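You operate a simulated robot arm through the tools that you are given. There is no shell and no other tool.

You run a simulated robot arm. Do the job below in one go: nothing can be reset, and whatever is moved stays where it is left.

JOB
Clamp the short clear sleeve, slide the brown rolled cover into it and stand the pair on the bench.
Fine: open the strap clamp fully before you lift. Set down upright: short clear sleeve.

It is judged by the outcome, as a careful person would: the job done as asked, and still so three seconds after it is handed in. It fails if anything else is knocked over, pushed out of place, dropped, spilled or broken. A push-on lid holds only when it is set on centred and level and pressed home; a screw cap is set on level and turned clockwise until tight.

ROBOT AND FRAMES
A 7-joint arm with a fingered hand, fixed in place. Base frame: the origin is at the foot of the arm, x ahead of it, y to its left, z up; the work surface is at about z = 80. Units: cm, rad, N and s.
With the tool pointing down near the work surface it reaches from about 28 to 70 cm from the base axis. Its first joint turns from -2.897 to 2.897 rad. Payload 4 kg.
The TCP is the grasp point between the finger pads, 2.6 cm short of the fingertips. In the tool frame z runs along the fingers and y along their closing line. The gripper opens to 15.6 cm. The gripper's body begins 7.3 cm behind the TCP. The gripper is a hand of 4 fingers: y runs from the thumb to the fingers, the wrist lies at [0, 0, -23.9] in the tool frame.
Orientation is that of the tool frame in the base frame, as a unit quaternion [x, y, z, w]. With the fingers straight down and closing along the base's y, the tool's x points along the base's -x, its y along +y and its z along -z.

CONTROLS
- The arm moves only by the tool nudge_tool. Its argument "moves" is a list of rows, each an object of numbers (a shift or turn left out is 0): "tx", "ty", "tz": the shift along the tool's x, y, z in cm; "rx", "ry", "rz": the turn, a rotation vector about the tool's x, y, z in rad. In form: [{"tx": .., "ty": .., "tz": .., "rx": .., "ry": .., "rz": ..}, ...]. A call has 1 to 20 rows; each row is the pose to reach, as a shift and turn from the pose commanded when the call began, along the tool's axes at that moment. Rows are played at 5 a second. More than 5 cm and 0.15 rad between two rows, and nothing of the call is played. Where a pose cannot be reached the arm comes as near as it can. A force on the tool above 40 N (or 10 N above the force at the start of the call, whichever is more), or a blocked arm, ends the call early, and 0.2 s more pass. In this call time passes only in rows, and 0.2 s behind the last. It gives the time, the measured TCP pose, the force on the tool (base axes), the opening and the grip force at its end, in the units of the frame above (readings bear some noise), with the torque about the TCP (base axes, N m) and any sound that the robot's microphone picked up.
- Cameras (640 x 400 px; columns grow to the right, rows downward): "scene" is fixed at [22.19, -50.46, 139.9]; the picture's right is [1.00, -0.03, 0.00], its down [-0.01, -0.34, -0.94] and it looks along [0.03, 0.94, -0.34] (base axes); focal length 336 px, centre (320, 200). "wrist" rides on the gripper at [5.8, -5.8, -9.1] in the tool frame; the picture's right is [0.71, 0.71, 0.00], its down [-0.53, 0.53, -0.67] and it looks along [-0.47, 0.47, 0.74] (tool axes); focal length 265 px, centre (320, 200). There is no depth. A picture from a camera that has moved, and an enlarged one, comes with that camera's place and axes in the base frame and with its lens. The place of the scene camera against the robot may be out by one fixed shift of up to 1.2 cm in any direction.
- grab_frame(camera): a new picture of that camera. It takes no simulated time.
- set_fingers(finger1, finger2, finger3, thumb_bend): sets how far each is bent, from 0 (flat) to 1 (curled in); at 0.3 the hand is open as for a grip, at 0.7 the pads meet at the TCP. One left out holds its place. A second passes; each finger stops where it meets its share of the squeeze, and holds until it gets a number again. It is the only way to open and close the hand. It gives what a move gives, with no picture; readings hold the bend of each and the force on the fingers (four entries, about 0 where the hand has none), thumb and palm.
- zoom(camera, box): a new picture of the part [left, top, right, bottom] of that camera's present view, enlarged. It takes no simulated time.
- finish_job(): hands the job in; it is judged then, once.

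Places have to be worked out from the pictures, the camera data and where the tool is seen. Open the gripper and draw the arm clear of the work before you hand the job in, unless the task says otherwise.

The tools are called after "Emit:" as a command line: name --argument value ..., lists and objects as JSON in quotes. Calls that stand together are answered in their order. nudge_tool: Moves the arm, as the interface text tells. Its arguments: {"type":"object","properties":{"moves":{"type":"array"}},"required":["moves"]} The other tools are called the same way: set_fingers (finger1, finger2, finger3, thumb_bend) moves the fingers one by one; grab_frame (camera) takes a picture; zoom (camera, box) takes an enlarged picture of a part of a camera's view; finish_job () hands the job in.

At the start:

```text
t: 0.0
position: [33.36, 34.87, 116.4]
tcp_rot: [-0.002, 1.0, -0.001, 0.001]
force: [0.7, -0.1, -0.1]
wrist_torque: [0.0, 0.03, 0.01]
width: 15.55
finger_force: 0.1
shape: jaw
bend: [0.3, 0.3, 0.3, 0.3]
finger forces: [0.0, 0.1, 0.1, 0.1, 0.0, 0.1]
```

scene: 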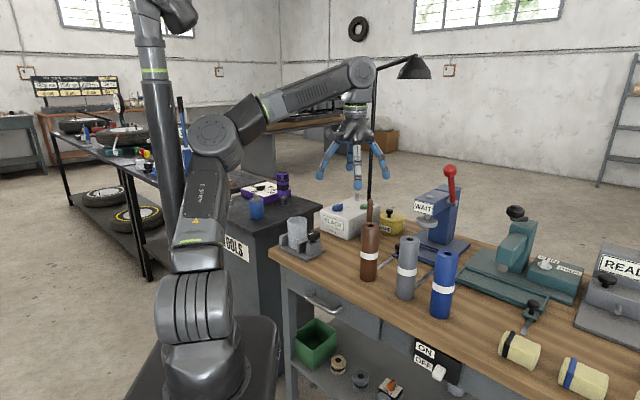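
wrist: 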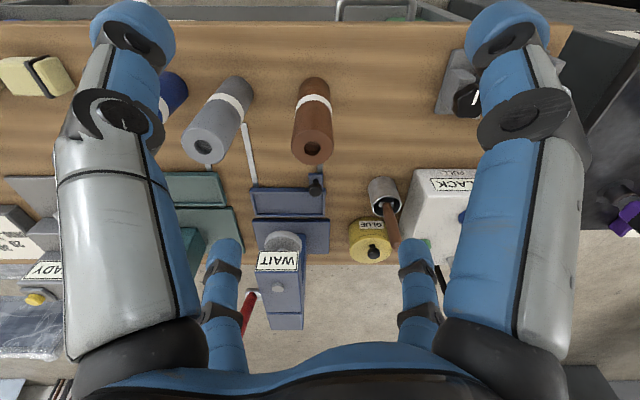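

I start by looking more closely at the bench to find the sleeve, the brown rolled cover and the strap clamp.

Emit:
zoom --camera "scene" --box '[250, 180, 410, 280]'

Emit:
zoom --camera "scene" --box '[340, 200, 500, 330]'

Emit:
zoom --camera "scene" --box '[450, 190, 640, 310]'

Emit:
zoom --camera "wrist" --box '[180, 60, 500, 260]'

```text
4.00 times, centred on (330, 230) of scene
camera zoom: at [22.19, -50.46, 139.9], right [1.0, -0.03, 0.0], down [-0.01, -0.34, -0.94], along [0.03, 0.94, -0.34], focal length 1344 px, centre (280, 80)
```

zoom: 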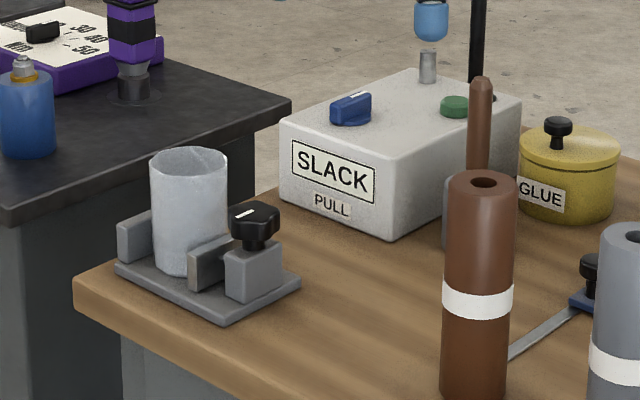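

```text
3.08 times, centred on (420, 265) of scene
camera zoom: at [22.19, -50.46, 139.9], right [1.0, -0.03, 0.0], down [-0.01, -0.34, -0.94], along [0.03, 0.94, -0.34], focal length 1034 px, centre (12, 0)
```

zoom: 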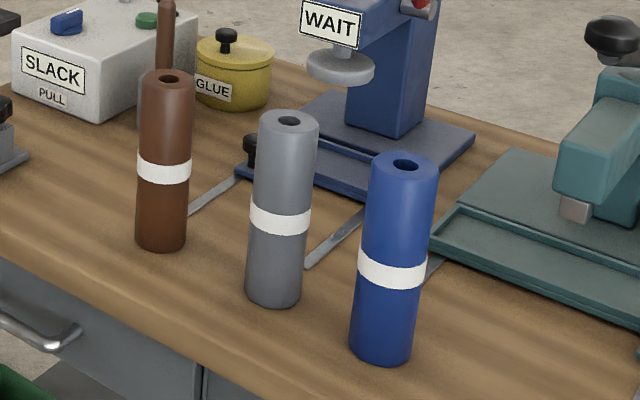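

```text
3.33 times, centred on (545, 250) of scene
camera zoom: at [22.19, -50.46, 139.9], right [1.0, -0.03, 0.0], down [-0.01, -0.34, -0.94], along [0.03, 0.94, -0.34], focal length 1120 px, centre (-430, 33)
```

zoom: 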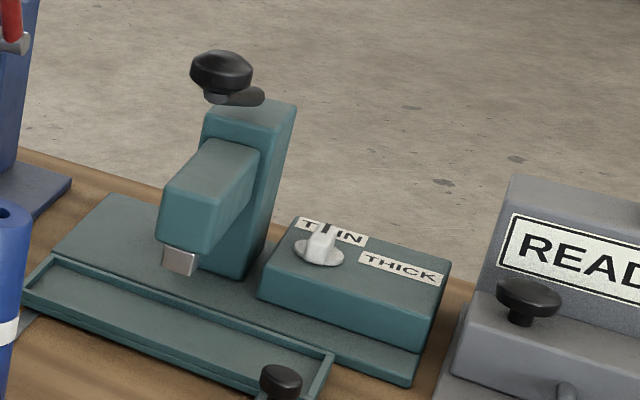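

```text
2.00 times, centred on (340, 160) of wrist
camera zoom: at [27.77, 29.13, 125.34], right [-0.71, 0.71, 0.0], down [0.52, 0.53, 0.67], along [0.47, 0.47, -0.74], focal length 531 px, centre (280, 280)
```

zoom: 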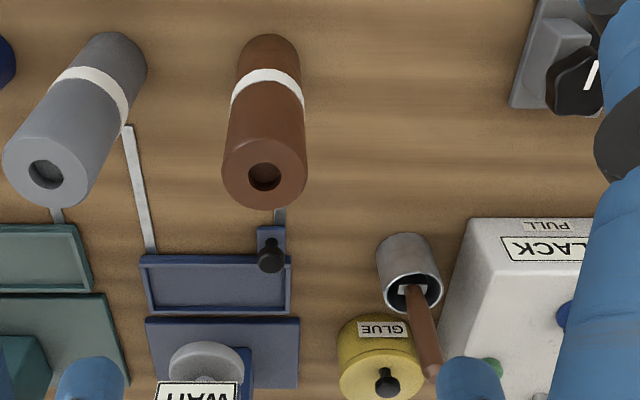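

The grey fixture at the left end holds a frosted sleeve near (17, 62), and the brown roll stands near (40.6, 42.5). I take more detailed pictures before moving.

Emit:
zoom --camera "scene" --box '[264, 205, 344, 255]'

Emit:
zoom --camera "scene" --box '[480, 290, 640, 400]'

Emit:
zoom --camera "scene" --box '[280, 310, 460, 400]'

Emit:
zoom --camera "wrist" --box '[380, 0, 640, 160]'

```text
8.00 times, centred on (304, 230) of scene
camera zoom: at [22.19, -50.46, 139.9], right [1.0, -0.03, 0.0], down [-0.01, -0.34, -0.94], along [0.03, 0.94, -0.34], focal length 2689 px, centre (448, -40)
```

zoom: 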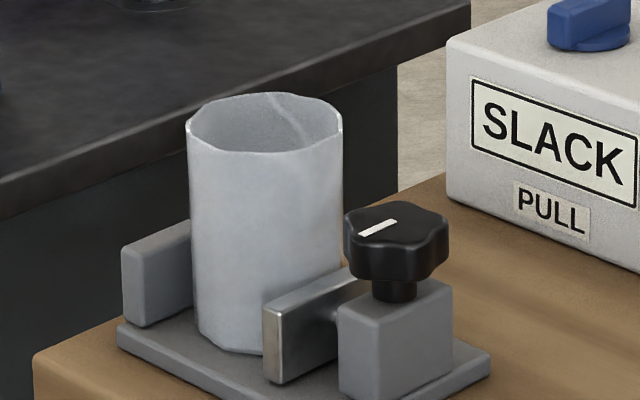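

```text
3.64 times, centred on (560, 345) of scene
camera zoom: at [22.19, -50.46, 139.9], right [1.0, -0.03, 0.0], down [-0.01, -0.34, -0.94], along [0.03, 0.94, -0.34], focal length 1222 px, centre (-553, -327)
```

zoom: 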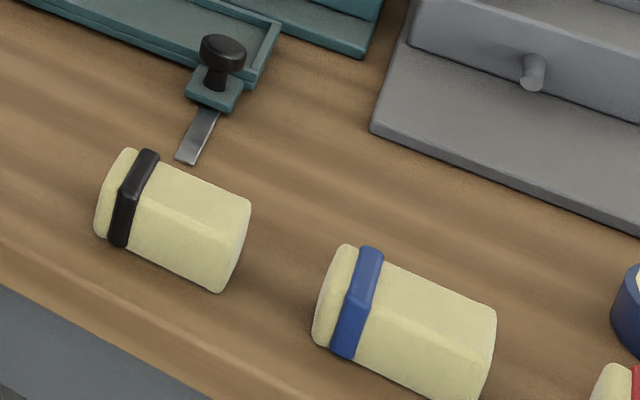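

```text
3.56 times, centred on (370, 355) of scene
camera zoom: at [22.19, -50.46, 139.9], right [1.0, -0.03, 0.0], down [-0.01, -0.34, -0.94], along [0.03, 0.94, -0.34], focal length 1195 px, centre (142, -351)
```

zoom: 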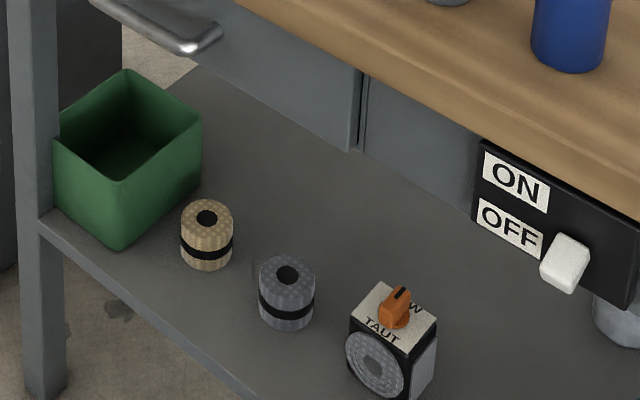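

```text
2.46 times, centred on (510, 80) of wrist
camera zoom: at [27.77, 29.13, 125.34], right [-0.71, 0.71, 0.0], down [0.52, 0.53, 0.67], along [0.47, 0.47, -0.74], focal length 653 px, centre (-148, 495)
```

zoom: 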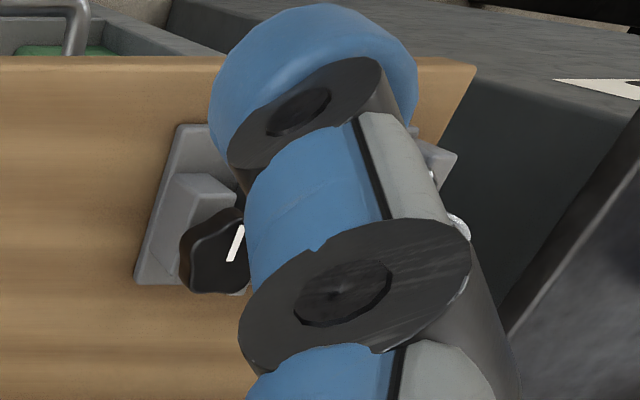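

The clamp has a fixed pad, a sliding metal jaw and a wavy black knob with a white pointer. I move the hand up and to the left, staying high, so that the wrist camera looks on the clamp between the fingers.

Emit:
nudge_tool --moves '[{"tx": 3.3, "ty": 1.6, "tz": 0.5}, {"tx": 6.6, "ty": 3.2, "tz": 1.0}, {"tx": 9.9, "ty": 4.8, "tz": 1.5}, {"tx": 13.2, "ty": 6.4, "tz": 2}, {"tx": 16.5, "ty": 8, "tz": 2.5}, {"tx": 19.8, "ty": 9.6, "tz": 3}, {"tx": 23.1, "ty": 11.2, "tz": 3.5}, {"tx": 26.4, "ty": 12.8, "tz": 4}, {"tx": 29.4, "ty": 14.1, "tz": 4.4}]'

Emit:
grab_frame --camera "wrist"

Emit:
grab_frame --camera "scene"

```text
t: 0.7
position: [33.55, 32.41, 116.17]
tcp_rot: [0.099, 0.995, 0.019, -0.004]
force: [0.4, -0.3, 0.0]
wrist_torque: [-0.01, 0.04, -0.02]
width: 15.61
finger_force: 0.0
shape: jaw
bend: [0.3, 0.3, 0.3, 0.3]
finger forces: [0.1, 0.0, 0.1, 0.0, 0.1, 0.1]
stopped in row 3: the arm was blocked; the commanded pose is now the measured one
```

```text
taken
camera wrist: at [26.76, 27.5, 125.1], right [-0.55, 0.83, 0.03], down [0.62, 0.39, 0.68], along [0.55, 0.4, -0.73], focal length 265 px, centre (320, 200)
```

wrist: 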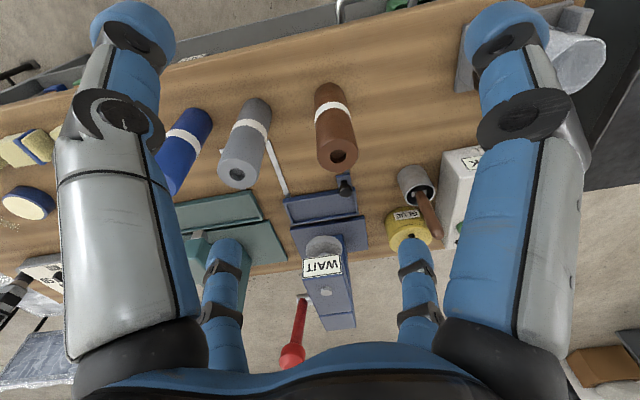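

```text
taken
```

scene: 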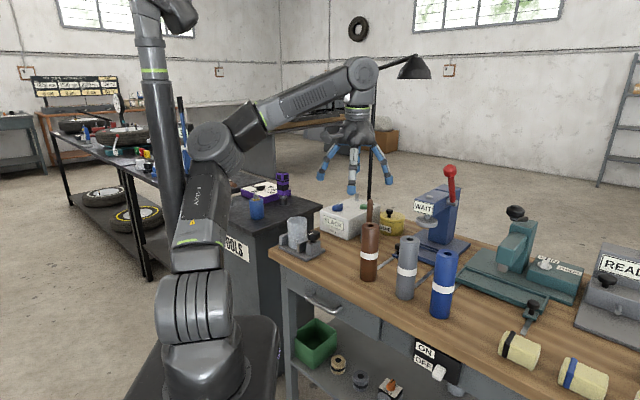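

The arm was blocked after turning the hand by about 0.2 rad the wrong way, probably because a wrist joint met its limit or the elbow swung over. I try swinging about the base axis instead, letting the hand turn with the first joint, in a short test step.

Emit:
nudge_tool --moves '[{"tx": 0.99, "ty": 0.61, "rx": 0.01, "rz": -0.025}, {"tx": 1.98, "ty": 1.23, "rx": 0.02, "rz": -0.05}, {"tx": 2.97, "ty": 1.84, "rx": 0.03, "rz": -0.075}, {"tx": 3.96, "ty": 2.46, "rx": 0.039, "rz": -0.1}]'

Emit:
grab_frame --camera "scene"

```text
t: 1.9
position: [32.22, 33.16, 117.21]
tcp_rot: [0.081, 0.997, 0.015, -0.011]
force: [-0.3, 0.1, -0.4]
wrist_torque: [0.02, -0.01, 0.04]
width: 15.59
finger_force: 0.0
shape: jaw
bend: [0.3, 0.3, 0.3, 0.3]
finger forces: [0.0, 0.1, 0.0, 0.0, 0.1, 0.0]
stopped in row 4: the arm was blocked; the commanded pose is now the measured one
```

```text
taken
```

scene: 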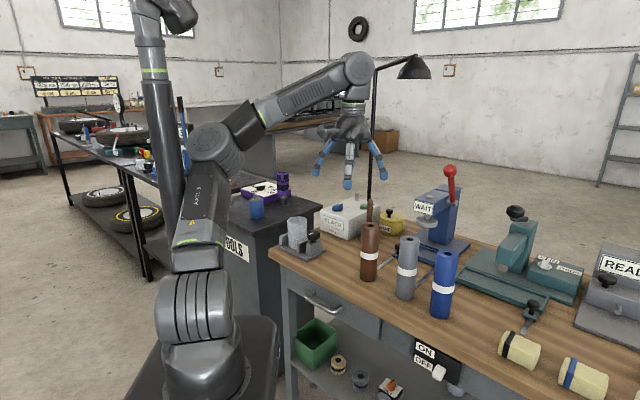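

The arm was blocked again with no force on the tool, so the elbow may be touching the neighbouring column. I look closely at the elbow region.

Emit:
zoom --camera "scene" --box '[120, 80, 320, 280]'

Emit:
zoom --camera "scene" --box '[100, 200, 300, 400]'

Emit:
zoom --camera "scene" --box '[100, 0, 420, 200]'

```text
2.00 times, centred on (220, 180) of scene
camera zoom: at [22.19, -50.46, 139.9], right [1.0, -0.03, 0.0], down [-0.01, -0.34, -0.94], along [0.03, 0.94, -0.34], focal length 672 px, centre (520, 240)
```

zoom: 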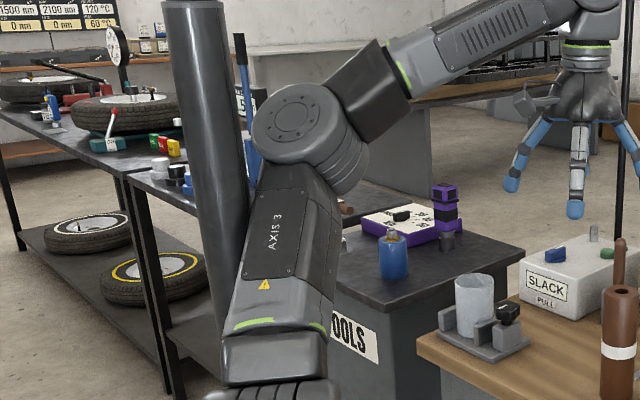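

```text
2.00 times, centred on (200, 300) of scene
camera zoom: at [22.19, -50.46, 139.9], right [1.0, -0.03, 0.0], down [-0.01, -0.34, -0.94], along [0.03, 0.94, -0.34], focal length 672 px, centre (560, 0)
```

zoom: 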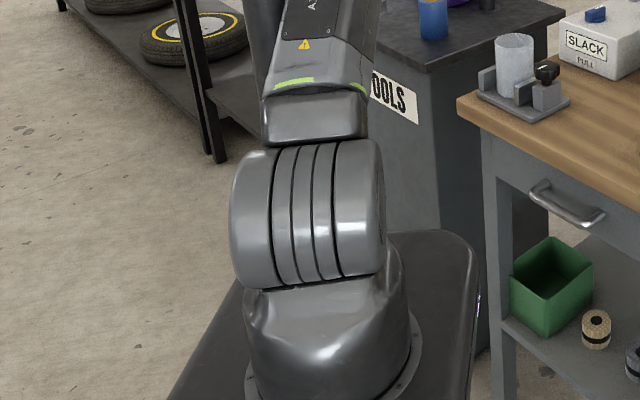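

```text
2.00 times, centred on (260, 100) of scene
camera zoom: at [22.19, -50.46, 139.9], right [1.0, -0.03, 0.0], down [-0.01, -0.34, -0.94], along [0.03, 0.94, -0.34], focal length 672 px, centre (440, 400)
```

zoom: 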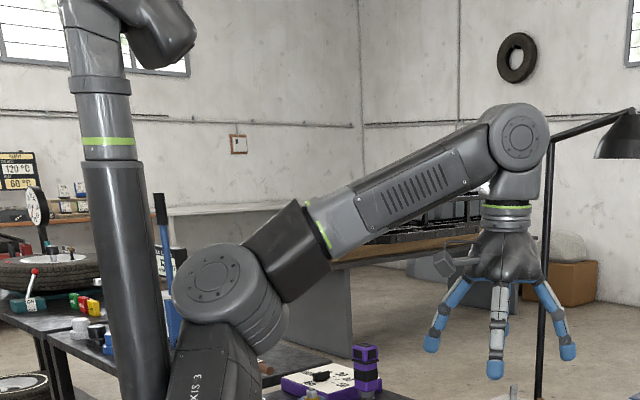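

The black column behind the elbow belongs to a second, parked arm; the elbow may be near it. I go gently back to the starting pose in small rows to see how the arm responds.

Emit:
nudge_tool --moves '[{"tx": -0.14, "ty": 0.31, "tz": 0.13, "rx": 0.005, "ry": -0.004, "rz": -0.027}, {"tx": -0.28, "ty": 0.62, "tz": 0.27, "rx": 0.009, "ry": -0.008, "rz": -0.054}, {"tx": -0.42, "ty": 0.93, "tz": 0.4, "rx": 0.014, "ry": -0.012, "rz": -0.081}, {"tx": -0.57, "ty": 1.25, "tz": 0.54, "rx": 0.019, "ry": -0.016, "rz": -0.108}, {"tx": -0.71, "ty": 1.56, "tz": 0.67, "rx": 0.023, "ry": -0.02, "rz": -0.135}, {"tx": -0.85, "ty": 1.87, "tz": 0.81, "rx": 0.028, "ry": -0.024, "rz": -0.162}]'

Emit:
grab_frame --camera "scene"

```text
t: 3.3
position: [33.35, 35.15, 116.35]
tcp_rot: [-0.003, 1.0, 0.0, 0.002]
force: [0.9, -0.1, -0.4]
wrist_torque: [-0.03, -0.02, 0.0]
width: 15.58
finger_force: 0.1
shape: jaw
bend: [0.3, 0.3, 0.3, 0.3]
finger forces: [0.1, 0.0, 0.1, 0.0, 0.0, 0.0]
```

```text
taken
```

scene: 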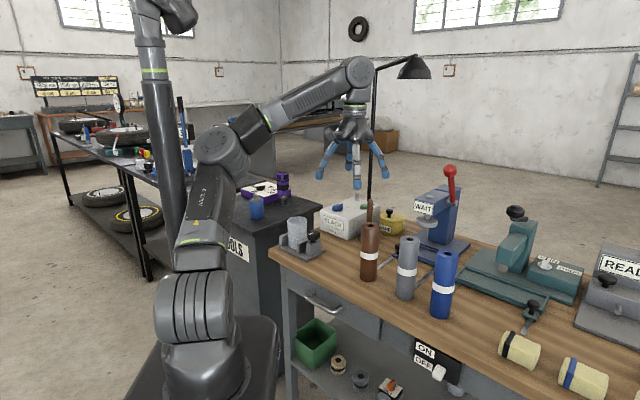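

The arm is back at its starting pose. Now I try the swing to the left again, more slowly (about 1 cm per row) with the hand turning along with it.

Emit:
nudge_tool --moves '[{"tx": 0.71, "ty": 0.66, "rz": -0.02}, {"tx": 1.43, "ty": 1.31, "rz": -0.04}, {"tx": 2.17, "ty": 1.94, "rz": -0.06}, {"tx": 2.92, "ty": 2.55, "rz": -0.08}, {"tx": 3.68, "ty": 3.15, "rz": -0.1}, {"tx": 4.45, "ty": 3.74, "rz": -0.12}, {"tx": 5.23, "ty": 4.31, "rz": -0.14}, {"tx": 6.02, "ty": 4.86, "rz": -0.16}, {"tx": 6.83, "ty": 5.4, "rz": -0.18}, {"tx": 7.65, "ty": 5.93, "rz": -0.2}]'

Emit:
grab_frame --camera "scene"

```text
t: 5.5
position: [31.45, 36.82, 116.45]
tcp_rot: [-0.026, 1.0, 0.0, 0.002]
force: [-0.2, 0.7, -0.3]
wrist_torque: [-0.07, 0.01, 0.01]
width: 15.6
finger_force: 0.1
shape: jaw
bend: [0.3, 0.3, 0.3, 0.3]
finger forces: [0.0, 0.0, 0.0, 0.0, 0.0, 0.0]
stopped in row 10: the arm was blocked; the commanded pose is now the measured one
```

```text
taken
```

scene: 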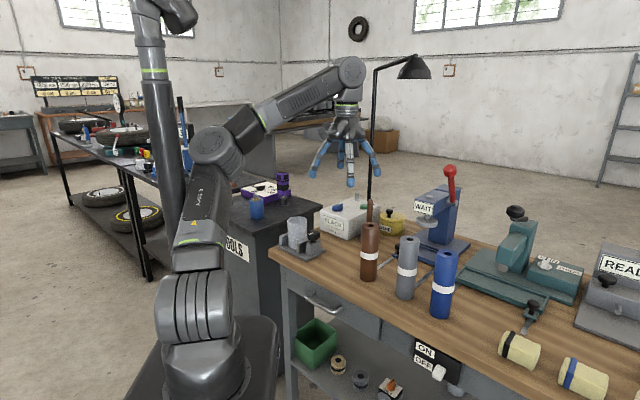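

The swing is being blocked at the elbow, which leans left toward the parked arm's column. Stretching the arm outward should bring the elbow in line and away from the column, so I first move radially out over the bench at height.

Emit:
nudge_tool --moves '[{"tx": -1.1, "ty": 1.16, "tz": 0.73}, {"tx": -2.19, "ty": 2.32, "tz": 1.47}, {"tx": -3.28, "ty": 3.48, "tz": 2.2}, {"tx": -4.38, "ty": 4.65, "tz": 2.93}, {"tx": -5.47, "ty": 5.81, "tz": 3.67}, {"tx": -6.57, "ty": 6.97, "tz": 4.4}]'

Emit:
grab_frame --camera "scene"

Emit:
grab_frame --camera "wrist"

```text
t: 6.9
position: [37.63, 44.27, 112.03]
tcp_rot: [-0.028, 1.0, -0.001, 0.002]
force: [1.1, 0.0, -0.1]
wrist_torque: [-0.02, -0.03, 0.0]
width: 15.57
finger_force: 0.1
shape: jaw
bend: [0.3, 0.3, 0.3, 0.3]
finger forces: [0.0, 0.1, 0.1, 0.1, 0.1, 0.1]
```

```text
taken
```

scene: 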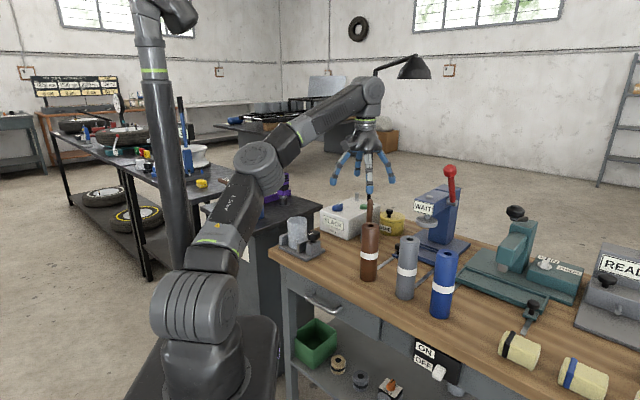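

```text
taken
camera wrist: at [32.26, 38.22, 121.03], right [-0.75, 0.67, 0.0], down [0.49, 0.55, 0.67], along [0.45, 0.5, -0.74], focal length 265 px, centre (320, 200)
```

wrist: 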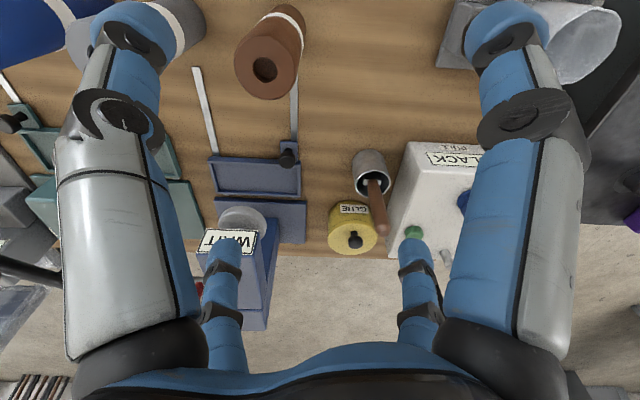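

The outward move worked freely and the elbow is now well away from the column. I swing left about the base axis at this radius, the hand turning with it.

Emit:
nudge_tool --moves '[{"tx": 1.28, "ty": 1.18, "rz": -0.03}, {"tx": 2.59, "ty": 2.33, "rz": -0.06}, {"tx": 3.95, "ty": 3.43, "rz": -0.09}, {"tx": 5.33, "ty": 4.5, "rz": -0.12}, {"tx": 6.74, "ty": 5.51, "rz": -0.15}, {"tx": 8.18, "ty": 6.49, "rz": -0.18}, {"tx": 9.66, "ty": 7.43, "rz": -0.21}, {"tx": 11.15, "ty": 8.32, "rz": -0.24}, {"tx": 12.68, "ty": 9.16, "rz": -0.27}, {"tx": 14.22, "ty": 9.95, "rz": -0.3}, {"tx": 15.8, "ty": 10.7, "rz": -0.33}, {"tx": 17.4, "ty": 11.41, "rz": -0.36}]'

Emit:
grab_frame --camera "scene"

Emit:
grab_frame --camera "wrist"

```text
t: 9.5
position: [20.38, 54.39, 112.0]
tcp_rot: [-0.2, 0.98, -0.001, 0.002]
force: [-0.3, -0.3, 0.1]
wrist_torque: [0.02, 0.02, 0.01]
width: 15.6
finger_force: 0.0
shape: jaw
bend: [0.3, 0.3, 0.3, 0.3]
finger forces: [0.0, 0.1, 0.1, 0.1, 0.0, 0.0]
```

```text
taken
```

scene: 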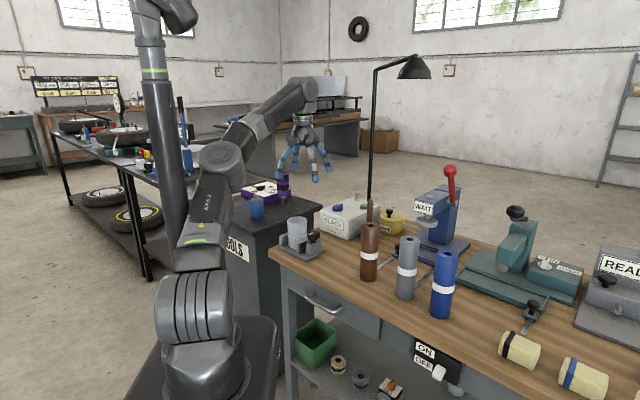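

```text
taken
camera wrist: at [17.32, 46.83, 121.01], right [-0.93, 0.37, 0.0], down [0.27, 0.69, 0.67], along [0.25, 0.62, -0.74], focal length 265 px, centre (320, 200)
```

wrist: 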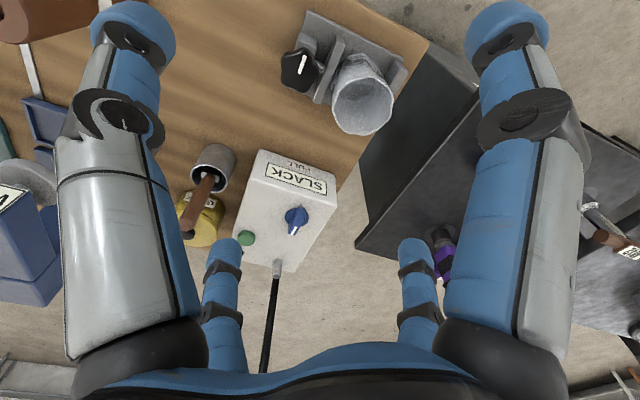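

Free motion, and the clamp is now clearly in view at (20, 54, 112). I zoom in on the clamp and knob from this camera.

Emit:
zoom --camera "wrist" --box '[260, 0, 440, 140]'

Emit:
zoom --camera "wrist" --box '[160, 120, 360, 290]'

```text
2.86 times, centred on (350, 70) of wrist
camera zoom: at [17.32, 46.83, 121.01], right [-0.93, 0.37, 0.0], down [0.27, 0.69, 0.67], along [0.25, 0.62, -0.74], focal length 758 px, centre (234, 571)
```

zoom: 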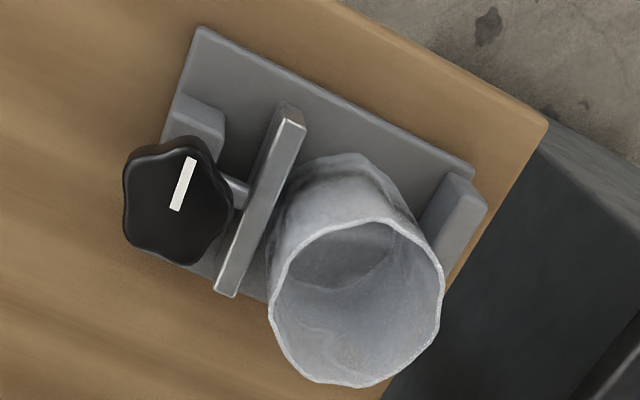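

```text
2.35 times, centred on (260, 205) of wrist
camera zoom: at [17.32, 46.83, 121.01], right [-0.93, 0.37, 0.0], down [0.27, 0.69, 0.67], along [0.25, 0.62, -0.74], focal length 624 px, centre (461, 188)
```

zoom: 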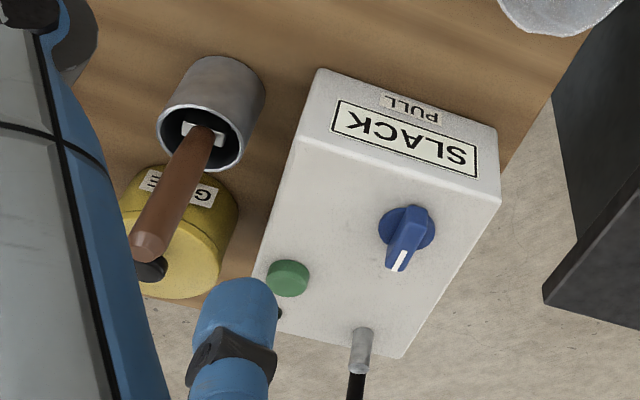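

From the wrist view I place the knob near (23, 54.5, 88), the sleeve axis near (17.4, 59.8) with its rim at about z 92, and the clamp axis along (0.72, -0.69). I move above the sleeve so the camera looks down into it.

Emit:
nudge_tool --moves '[{"tx": -0.14, "ty": 1.87, "tz": 1.6}, {"tx": -0.28, "ty": 3.73, "tz": 3.2}, {"tx": -0.42, "ty": 5.6, "tz": 4.8}, {"tx": -0.57, "ty": 7.47, "tz": 6.5}, {"tx": -0.57, "ty": 7.47, "tz": 8.7}, {"tx": -0.57, "ty": 7.47, "tz": 10.9}, {"tx": -0.57, "ty": 7.47, "tz": 13.0}]'

Emit:
grab_frame --camera "wrist"

Emit:
zoom --camera "wrist" --box '[220, 0, 420, 200]'

Emit:
grab_frame --camera "scene"

```text
t: 11.1
position: [18.66, 61.39, 99.57]
tcp_rot: [-0.195, 0.981, 0.007, 0.001]
force: [0.9, -0.7, -0.3]
wrist_torque: [-0.01, 0.02, 0.01]
width: 15.6
finger_force: 0.1
shape: jaw
bend: [0.3, 0.3, 0.3, 0.3]
finger forces: [0.0, 0.0, 0.0, 0.1, 0.0, 0.0]
```

```text
taken
camera wrist: at [15.55, 53.71, 108.58], right [-0.92, 0.38, 0.01], down [0.29, 0.68, 0.68], along [0.25, 0.63, -0.74], focal length 265 px, centre (320, 200)
```

wrist: 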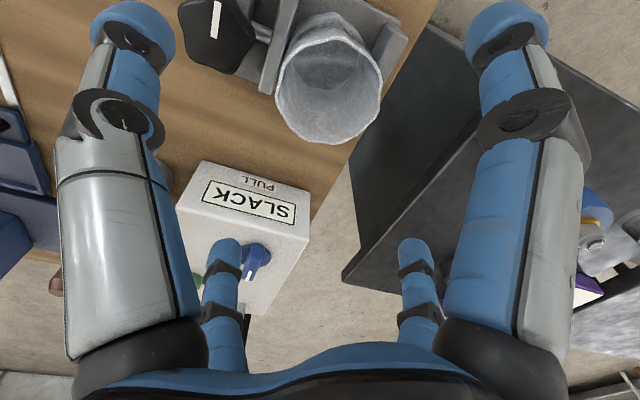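

```text
2.00 times, centred on (320, 100) of wrist
camera zoom: at [15.55, 53.71, 108.58], right [-0.92, 0.38, 0.01], down [0.29, 0.68, 0.68], along [0.25, 0.63, -0.74], focal length 531 px, centre (320, 400)
```

zoom: 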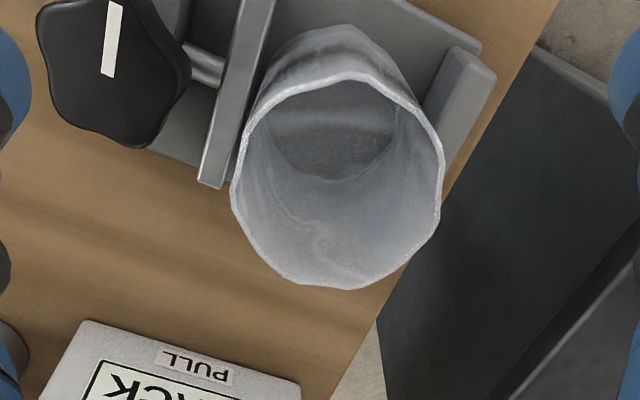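

```text
taken
```

scene: 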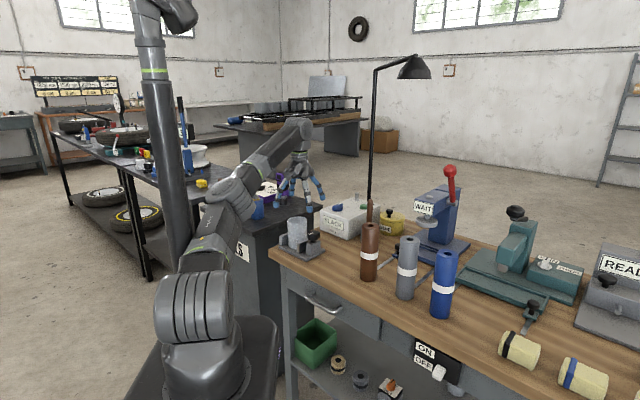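

Looking into the sleeve, it is an open tube about 6.8 cm across standing between the jaw and fixed pad, and the jaw still has a gap to it. I lift, turn the hand so its fingers point along the base axes (sleeve between two fingers), and go over the knob.

Emit:
nudge_tool --moves '[{"tz": -2.5}, {"tz": -4.5}, {"tx": -0.33, "ty": -1.6, "tz": -4.5, "rz": 0.08, "rx": 0.003}, {"tx": -0.66, "ty": -3.2, "tz": -4.5, "rz": 0.16, "rx": 0.006}, {"tx": -0.98, "ty": -4.75, "tz": -4.5, "rz": 0.24, "rx": 0.009}, {"tx": -1.31, "ty": -6.34, "tz": -4.5, "rz": 0.32, "rx": 0.012}, {"tx": -1.64, "ty": -7.92, "tz": -4.5, "rz": 0.39, "rx": 0.013}]'

Emit:
grab_frame --camera "wrist"

Emit:
grab_frame --camera "scene"

```text
t: 12.9
position: [26.27, 53.22, 103.92]
tcp_rot: [0.028, 1.0, -0.001, 0.001]
force: [0.1, -0.9, 0.7]
wrist_torque: [0.02, 0.03, 0.01]
width: 15.56
finger_force: 0.0
shape: jaw
bend: [0.3, 0.3, 0.3, 0.3]
finger forces: [0.0, 0.0, 0.1, 0.0, 0.1, 0.0]
stopped in row 7: the arm was blocked; the commanded pose is now the measured one
```

```text
taken
camera wrist: at [20.25, 47.9, 112.94], right [-0.67, 0.75, 0.0], down [0.55, 0.5, 0.67], along [0.5, 0.44, -0.74], focal length 265 px, centre (320, 200)
```

wrist: 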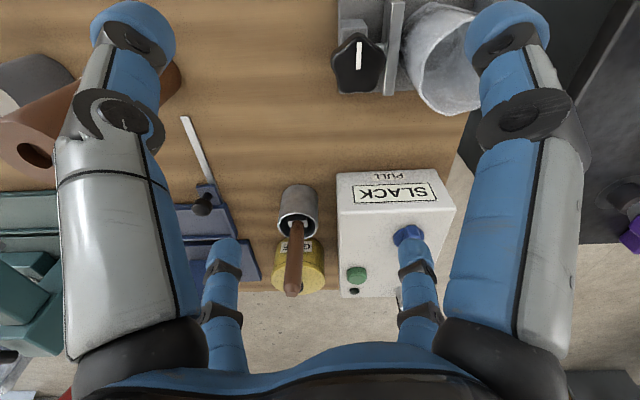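

```text
taken
```

scene: 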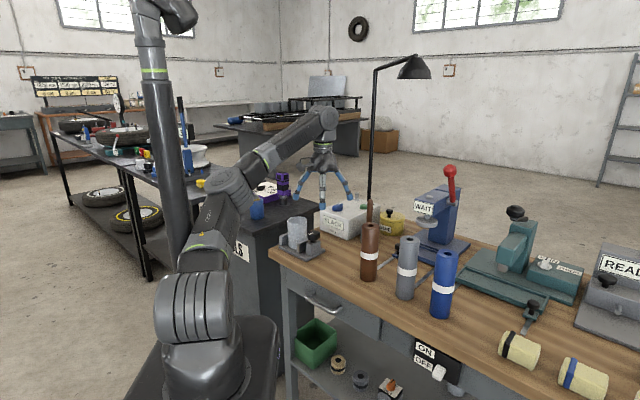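

Only the first joint lagged: the elbow (near azimuth 85°) again met the parked arm's column when the hand turned clockwise. I turn the hand counter-clockwise instead, which should let the elbow swing to the right, and watch it.

Emit:
nudge_tool --moves '[{"rz": -0.07}, {"rz": -0.14}, {"rz": -0.21}, {"rz": -0.28}, {"rz": -0.35}, {"rz": -0.42}, {"rz": -0.49}, {"rz": -0.56}, {"rz": -0.63}, {"rz": -0.7}]'

Emit:
grab_frame --camera "scene"

```text
t: 15.1
position: [26.34, 53.23, 103.83]
tcp_rot: [-0.316, 0.949, -0.002, 0.001]
force: [-0.2, 0.0, 0.5]
wrist_torque: [0.04, 0.04, 0.0]
width: 15.61
finger_force: 0.1
shape: jaw
bend: [0.3, 0.3, 0.3, 0.3]
finger forces: [0.0, 0.0, 0.1, 0.1, 0.1, 0.0]
```

```text
taken
```

scene: 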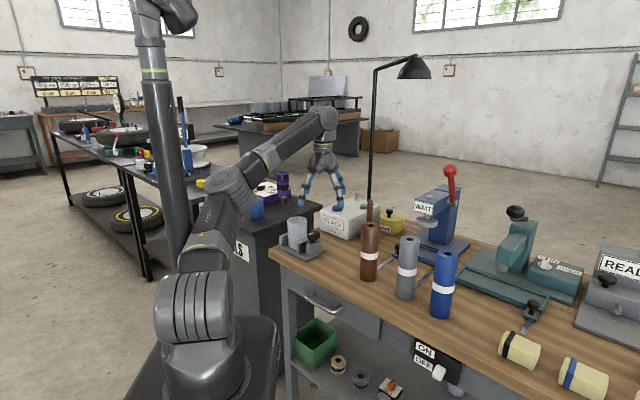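

Turning counter-clockwise moved freely but the elbow still lies to the left. I need the elbow posture lifted away from that column; I'll swing out to the right at a safe height (hand turning along), where there is room to work the elbow round.

Emit:
nudge_tool --moves '[{"tz": -2}, {"tz": -4}, {"tz": -6}, {"tx": -1.27, "ty": -2.68, "tz": -6, "rz": 0.05}, {"tx": -2.41, "ty": -5.42, "tz": -6, "rz": 0.1}, {"tx": -3.41, "ty": -8.22, "tz": -6, "rz": 0.15}, {"tx": -4.26, "ty": -11.07, "tz": -6, "rz": 0.2}, {"tx": -4.98, "ty": -13.95, "tz": -6, "rz": 0.25}, {"tx": -5.54, "ty": -16.86, "tz": -6, "rz": 0.3}, {"tx": -5.97, "ty": -19.8, "tz": -6, "rz": 0.35}, {"tx": -6.24, "ty": -22.76, "tz": -6, "rz": 0.4}, {"tx": -6.37, "ty": -25.73, "tz": -6, "rz": 0.45}, {"tx": -6.36, "ty": -28.69, "tz": -6, "rz": 0.5}, {"tx": -6.18, "ty": -31.66, "tz": -6, "rz": 0.55}, {"tx": -5.86, "ty": -34.61, "tz": -6, "rz": 0.6}]'

Emit:
grab_frame --camera "scene"

Emit:
grab_frame --camera "wrist"

```text
t: 18.3
position: [51.72, 29.16, 109.98]
tcp_rot: [-0.023, 1.0, -0.002, 0.003]
force: [0.5, 0.3, -0.4]
wrist_torque: [0.0, 0.01, 0.04]
width: 15.58
finger_force: 0.1
shape: jaw
bend: [0.3, 0.3, 0.3, 0.3]
finger forces: [0.0, 0.0, 0.1, 0.0, 0.0, 0.1]
```

```text
taken
```

scene: 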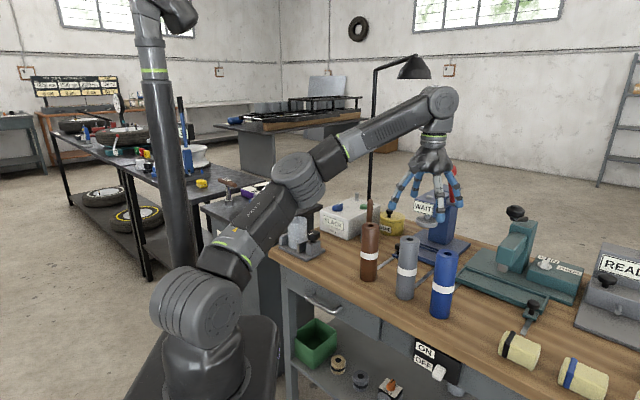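

```text
taken
camera wrist: at [46.2, 23.3, 119.07], right [-0.74, 0.67, 0.0], down [0.5, 0.55, 0.67], along [0.45, 0.49, -0.74], focal length 265 px, centre (320, 200)
```

wrist: 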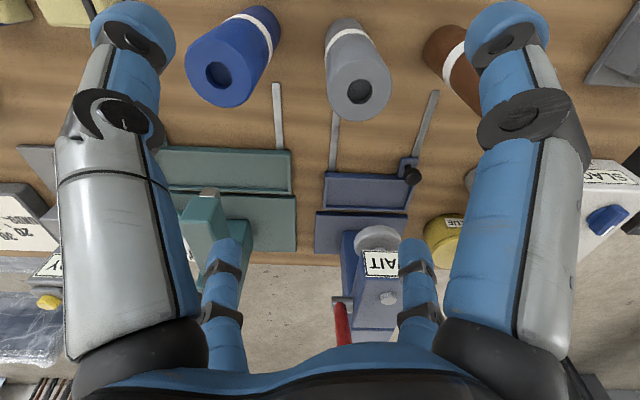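

Free swing; now at (51.7, 29.2, 110). I zoom on the elbow to judge how it is turned.

Emit:
zoom --camera "scene" --box '[140, 60, 480, 340]'

```text
1.43 times, centred on (310, 200) of scene
camera zoom: at [22.19, -50.46, 139.9], right [1.0, -0.03, 0.0], down [-0.01, -0.34, -0.94], along [0.03, 0.94, -0.34], focal length 480 px, centre (334, 200)
```

zoom: 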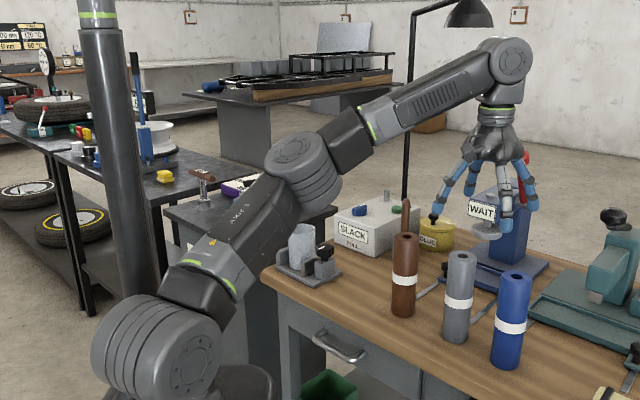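

The elbow's axis is tilted well over (elbow plane leaning left about 50–60°). I draw the hand in and up to the right, where I can turn the hand counter-clockwise to bring the elbow up.

Emit:
nudge_tool --moves '[{"tx": 1.56, "ty": -1.34, "tz": -1.5}, {"tx": 3.11, "ty": -2.68, "tz": -3}, {"tx": 4.67, "ty": -4.02, "tz": -4.5}, {"tx": 6.22, "ty": -5.35, "tz": -6}, {"tx": 7.78, "ty": -6.69, "tz": -7.5}, {"tx": 9.33, "ty": -8.03, "tz": -9}, {"tx": 10.89, "ty": -9.37, "tz": -10.5}, {"tx": 12.44, "ty": -10.71, "tz": -12}, {"tx": 14.0, "ty": -12.05, "tz": -13.5}, {"tx": 15.55, "ty": -13.38, "tz": -15}, {"tx": 17.11, "ty": -14.72, "tz": -16.5}, {"tx": 18.66, "ty": -16.06, "tz": -18}]'

Emit:
grab_frame --camera "scene"

```text
t: 20.9
position: [33.58, 12.49, 127.94]
tcp_rot: [-0.023, 1.0, -0.002, 0.001]
force: [-0.2, -0.2, -0.8]
wrist_torque: [0.01, -0.04, -0.02]
width: 15.58
finger_force: 0.1
shape: jaw
bend: [0.3, 0.3, 0.3, 0.3]
finger forces: [0.0, 0.0, 0.0, 0.1, 0.1, 0.1]
```

```text
taken
```

scene: 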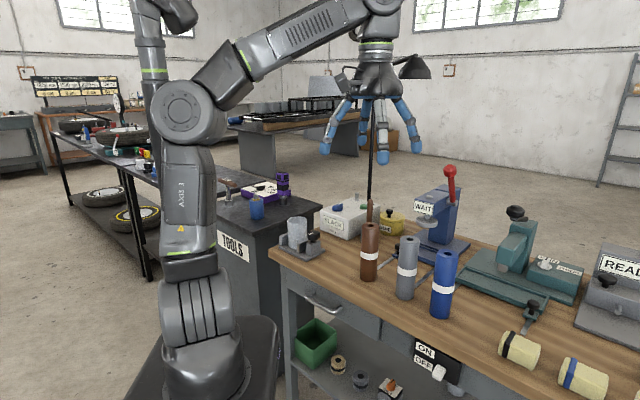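

The elbow is now nearly over the shoulder. I turn the hand counter-clockwise here, where it couples strongly into swinging the elbow to the right.

Emit:
nudge_tool --moves '[{"rz": -0.1}, {"rz": -0.2}, {"rz": -0.3}, {"rz": -0.4}, {"rz": -0.5}, {"rz": -0.6}, {"rz": -0.7}, {"rz": -0.8}, {"rz": -0.9}, {"rz": -1.0}, {"rz": -1.1}, {"rz": -1.2}]'

Emit:
grab_frame --camera "scene"

```text
t: 23.5
position: [33.74, 12.51, 127.99]
tcp_rot: [-0.584, 0.811, -0.002, 0.0]
force: [0.1, 0.4, -1.0]
wrist_torque: [-0.02, 0.0, -0.04]
width: 15.61
finger_force: 0.0
shape: jaw
bend: [0.3, 0.3, 0.3, 0.3]
finger forces: [0.0, 0.0, 0.0, 0.0, 0.0, 0.0]
```

```text
taken
```

scene: 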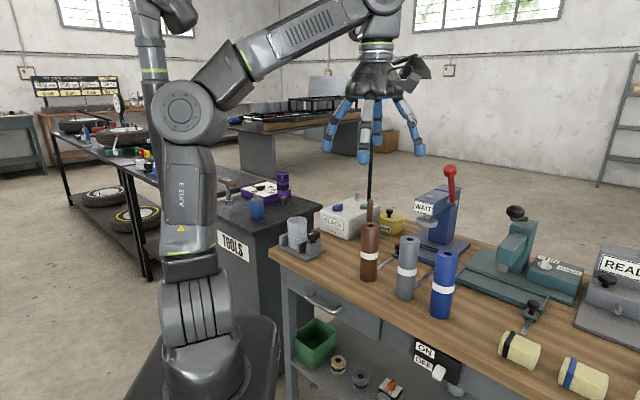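

Turning here changed only the last joint. I'll use a different loop: roll the hand sideways to the right here (arm drawn in), then stretch the arm and roll back, so that the upper-arm roll takes up part of it and lifts the elbow.

Emit:
nudge_tool --moves '[{"tx": 1.865, "ty": -1.484, "tz": -0.12, "rx": 0.0622, "ry": 0.0782}, {"tx": 3.713, "ty": -2.953, "tz": -0.476, "rx": 0.1244, "ry": 0.1564}, {"tx": 5.523, "ty": -4.393, "tz": -1.067, "rx": 0.1866, "ry": 0.2346}, {"tx": 7.278, "ty": -5.789, "tz": -1.887, "rx": 0.2488, "ry": 0.3128}, {"tx": 8.96, "ty": -7.127, "tz": -2.926, "rx": 0.311, "ry": 0.391}, {"tx": 10.553, "ty": -8.394, "tz": -4.174, "rx": 0.3732, "ry": 0.4692}, {"tx": 12.04, "ty": -9.577, "tz": -5.62, "rx": 0.4354, "ry": 0.5474}, {"tx": 13.407, "ty": -10.664, "tz": -7.249, "rx": 0.4976, "ry": 0.6256}, {"tx": 14.64, "ty": -11.645, "tz": -9.044, "rx": 0.5598, "ry": 0.7038}, {"tx": 15.727, "ty": -12.509, "tz": -10.987, "rx": 0.622, "ry": 0.782}]'

Emit:
grab_frame --camera "scene"

```text
t: 25.7
position: [40.49, -6.41, 139.2]
tcp_rot: [-0.511, 0.712, -0.464, -0.13]
force: [-0.3, -0.4, 0.1]
wrist_torque: [-0.02, -0.02, -0.04]
width: 15.57
finger_force: 0.0
shape: jaw
bend: [0.3, 0.3, 0.3, 0.3]
finger forces: [0.0, 0.1, 0.0, 0.0, 0.0, 0.0]
```

```text
taken
```

scene: 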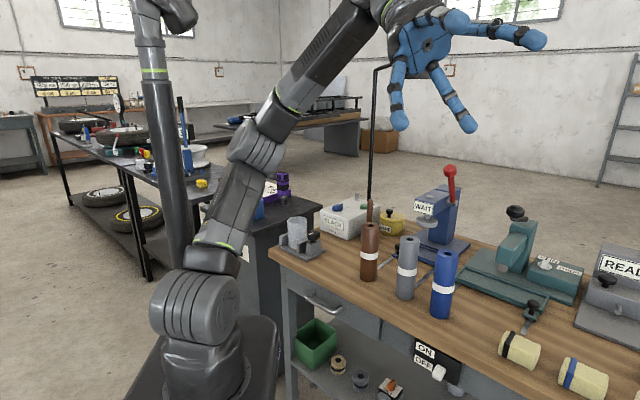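

Rolling the hand right swung the elbow strongly to the left, so the coupling is strong here and the opposite roll should swing it right. I roll back to vertical first.

Emit:
nudge_tool --moves '[{"tx": -1.865, "ty": 1.484, "tz": -0.12, "rx": -0.0622, "ry": -0.0782}, {"tx": -3.713, "ty": 2.953, "tz": -0.476, "rx": -0.1244, "ry": -0.1564}, {"tx": -5.523, "ty": 4.393, "tz": -1.067, "rx": -0.1866, "ry": -0.2346}, {"tx": -7.278, "ty": 5.789, "tz": -1.887, "rx": -0.2488, "ry": -0.3128}, {"tx": -8.96, "ty": 7.127, "tz": -2.926, "rx": -0.311, "ry": -0.391}, {"tx": -10.553, "ty": 8.394, "tz": -4.174, "rx": -0.3732, "ry": -0.4692}, {"tx": -12.04, "ty": 9.577, "tz": -5.62, "rx": -0.4354, "ry": -0.5474}, {"tx": -13.407, "ty": 10.664, "tz": -7.249, "rx": -0.4976, "ry": -0.6256}, {"tx": -14.64, "ty": 11.645, "tz": -9.044, "rx": -0.5598, "ry": -0.7038}, {"tx": -15.727, "ty": 12.509, "tz": -10.987, "rx": -0.622, "ry": -0.782}]'

Emit:
grab_frame --camera "scene"

```text
t: 27.9
position: [33.8, 12.56, 127.99]
tcp_rot: [-0.584, 0.812, -0.002, 0.001]
force: [0.2, 0.8, 0.7]
wrist_torque: [0.0, 0.04, 0.05]
width: 15.6
finger_force: 0.0
shape: jaw
bend: [0.3, 0.3, 0.3, 0.3]
finger forces: [0.1, 0.1, 0.0, 0.0, 0.0, 0.0]
```

```text
taken
```

scene: 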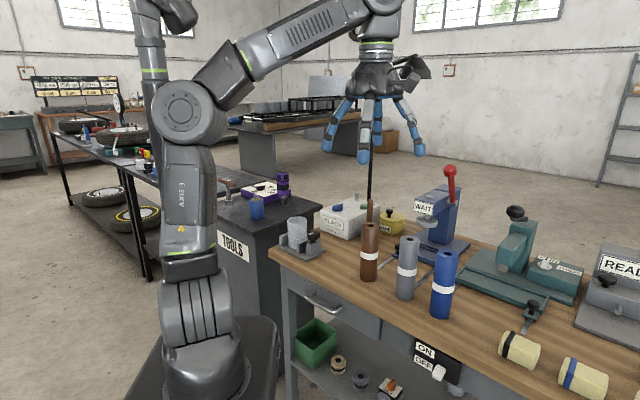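

The arm returned exactly. Now I roll the hand to the left about the wrist and watch the elbow.

Emit:
nudge_tool --moves '[{"tx": -1.865, "ty": 1.484, "tz": -0.12, "rx": -0.0622, "ry": -0.0782}, {"tx": -3.713, "ty": 2.953, "tz": -0.476, "rx": -0.1244, "ry": -0.1564}, {"tx": -5.523, "ty": 4.393, "tz": -1.067, "rx": -0.1866, "ry": -0.2346}, {"tx": -7.278, "ty": 5.789, "tz": -1.887, "rx": -0.2488, "ry": -0.3128}, {"tx": -8.96, "ty": 7.127, "tz": -2.926, "rx": -0.311, "ry": -0.391}, {"tx": -10.553, "ty": 8.394, "tz": -4.174, "rx": -0.3732, "ry": -0.4692}, {"tx": -12.04, "ty": 9.577, "tz": -5.62, "rx": -0.4354, "ry": -0.5474}, {"tx": -13.407, "ty": 10.664, "tz": -7.249, "rx": -0.4976, "ry": -0.6256}, {"tx": -14.64, "ty": 11.645, "tz": -9.044, "rx": -0.5598, "ry": -0.7038}, {"tx": -15.727, "ty": 12.509, "tz": -10.987, "rx": -0.622, "ry": -0.782}]'

Emit:
grab_frame --camera "scene"

```text
t: 30.1
position: [26.77, 31.42, 139.01]
tcp_rot: [-0.513, 0.714, 0.459, 0.13]
force: [-0.4, -0.2, 0.6]
wrist_torque: [0.0, 0.01, 0.04]
width: 15.59
finger_force: 0.1
shape: jaw
bend: [0.3, 0.3, 0.3, 0.3]
finger forces: [0.0, 0.0, 0.1, 0.0, 0.0, 0.0]
```

```text
taken
```

scene: 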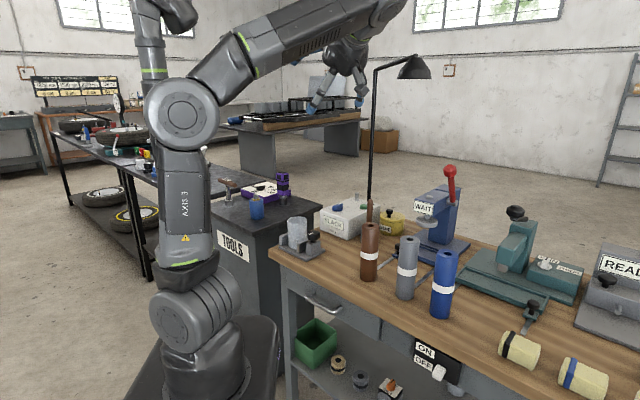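

The elbow swung over to the right as wanted. Keeping this hand attitude, I stretch the arm outward so I can then roll the hand back to vertical with less effect on the elbow.

Emit:
nudge_tool --moves '[{"tx": -0.582, "ty": -2.369, "tz": 0.635}, {"tx": -1.164, "ty": -4.738, "tz": 1.27}, {"tx": -1.746, "ty": -7.107, "tz": 1.905}, {"tx": -2.328, "ty": -9.476, "tz": 2.54}, {"tx": -2.91, "ty": -11.845, "tz": 3.175}, {"tx": -3.492, "ty": -14.214, "tz": 3.81}, {"tx": -4.074, "ty": -16.583, "tz": 4.445}, {"tx": -4.656, "ty": -18.952, "tz": 5.08}, {"tx": -5.238, "ty": -21.321, "tz": 5.715}, {"tx": -5.82, "ty": -23.69, "tz": 6.35}]'

Emit:
grab_frame --camera "scene"

```text
t: 32.3
position: [47.7, 38.85, 127.04]
tcp_rot: [-0.515, 0.712, 0.46, 0.131]
force: [-0.2, 0.3, 0.2]
wrist_torque: [-0.02, -0.02, -0.03]
width: 15.58
finger_force: 0.0
shape: jaw
bend: [0.3, 0.3, 0.3, 0.3]
finger forces: [0.0, 0.0, 0.0, 0.0, 0.0, 0.0]
```

```text
taken
```

scene: 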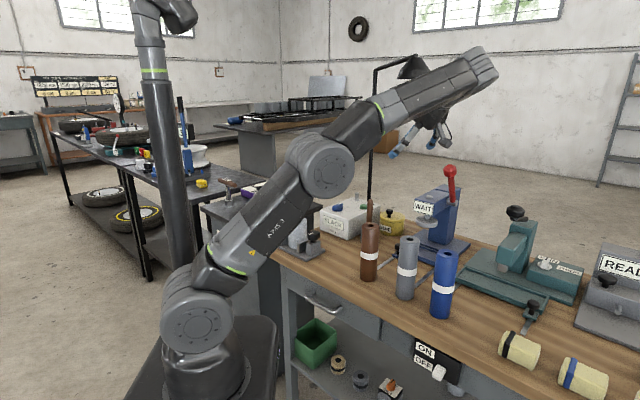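

The elbow disc now faces the camera, so the elbow plane is near upright or to the right. I roll the hand back to vertical here.

Emit:
nudge_tool --moves '[{"tx": 1.865, "ty": -1.484, "tz": -0.12, "rx": 0.0622, "ry": 0.0782}, {"tx": 3.713, "ty": -2.953, "tz": -0.476, "rx": 0.1244, "ry": 0.1564}, {"tx": 5.523, "ty": -4.393, "tz": -1.067, "rx": 0.1866, "ry": 0.2346}, {"tx": 7.278, "ty": -5.789, "tz": -1.887, "rx": 0.2488, "ry": 0.3128}, {"tx": 8.96, "ty": -7.127, "tz": -2.926, "rx": 0.311, "ry": 0.391}, {"tx": 10.553, "ty": -8.394, "tz": -4.174, "rx": 0.3732, "ry": 0.4692}, {"tx": 12.04, "ty": -9.577, "tz": -5.62, "rx": 0.4354, "ry": 0.5474}, {"tx": 13.407, "ty": -10.664, "tz": -7.249, "rx": 0.4976, "ry": 0.6256}, {"tx": 14.64, "ty": -11.645, "tz": -9.044, "rx": 0.5598, "ry": 0.7038}, {"tx": 15.727, "ty": -12.509, "tz": -10.987, "rx": 0.622, "ry": 0.782}]'

Emit:
grab_frame --camera "scene"

```text
t: 34.5
position: [54.61, 19.91, 116.08]
tcp_rot: [-0.584, 0.812, -0.004, 0.0]
force: [0.2, -0.9, 0.7]
wrist_torque: [0.0, 0.01, 0.01]
width: 15.6
finger_force: 0.0
shape: jaw
bend: [0.3, 0.3, 0.3, 0.3]
finger forces: [0.0, 0.1, 0.0, 0.0, 0.0, 0.0]
```

```text
taken
```

scene: 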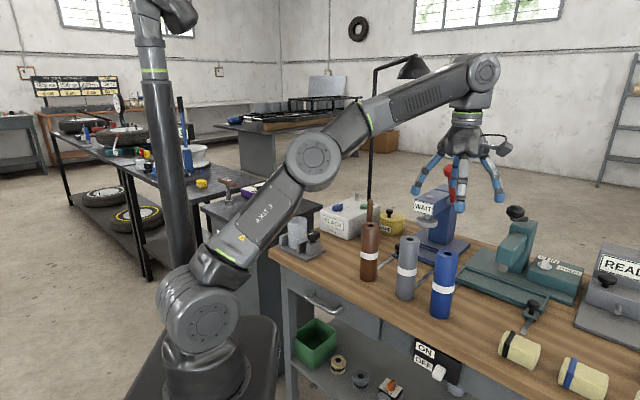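

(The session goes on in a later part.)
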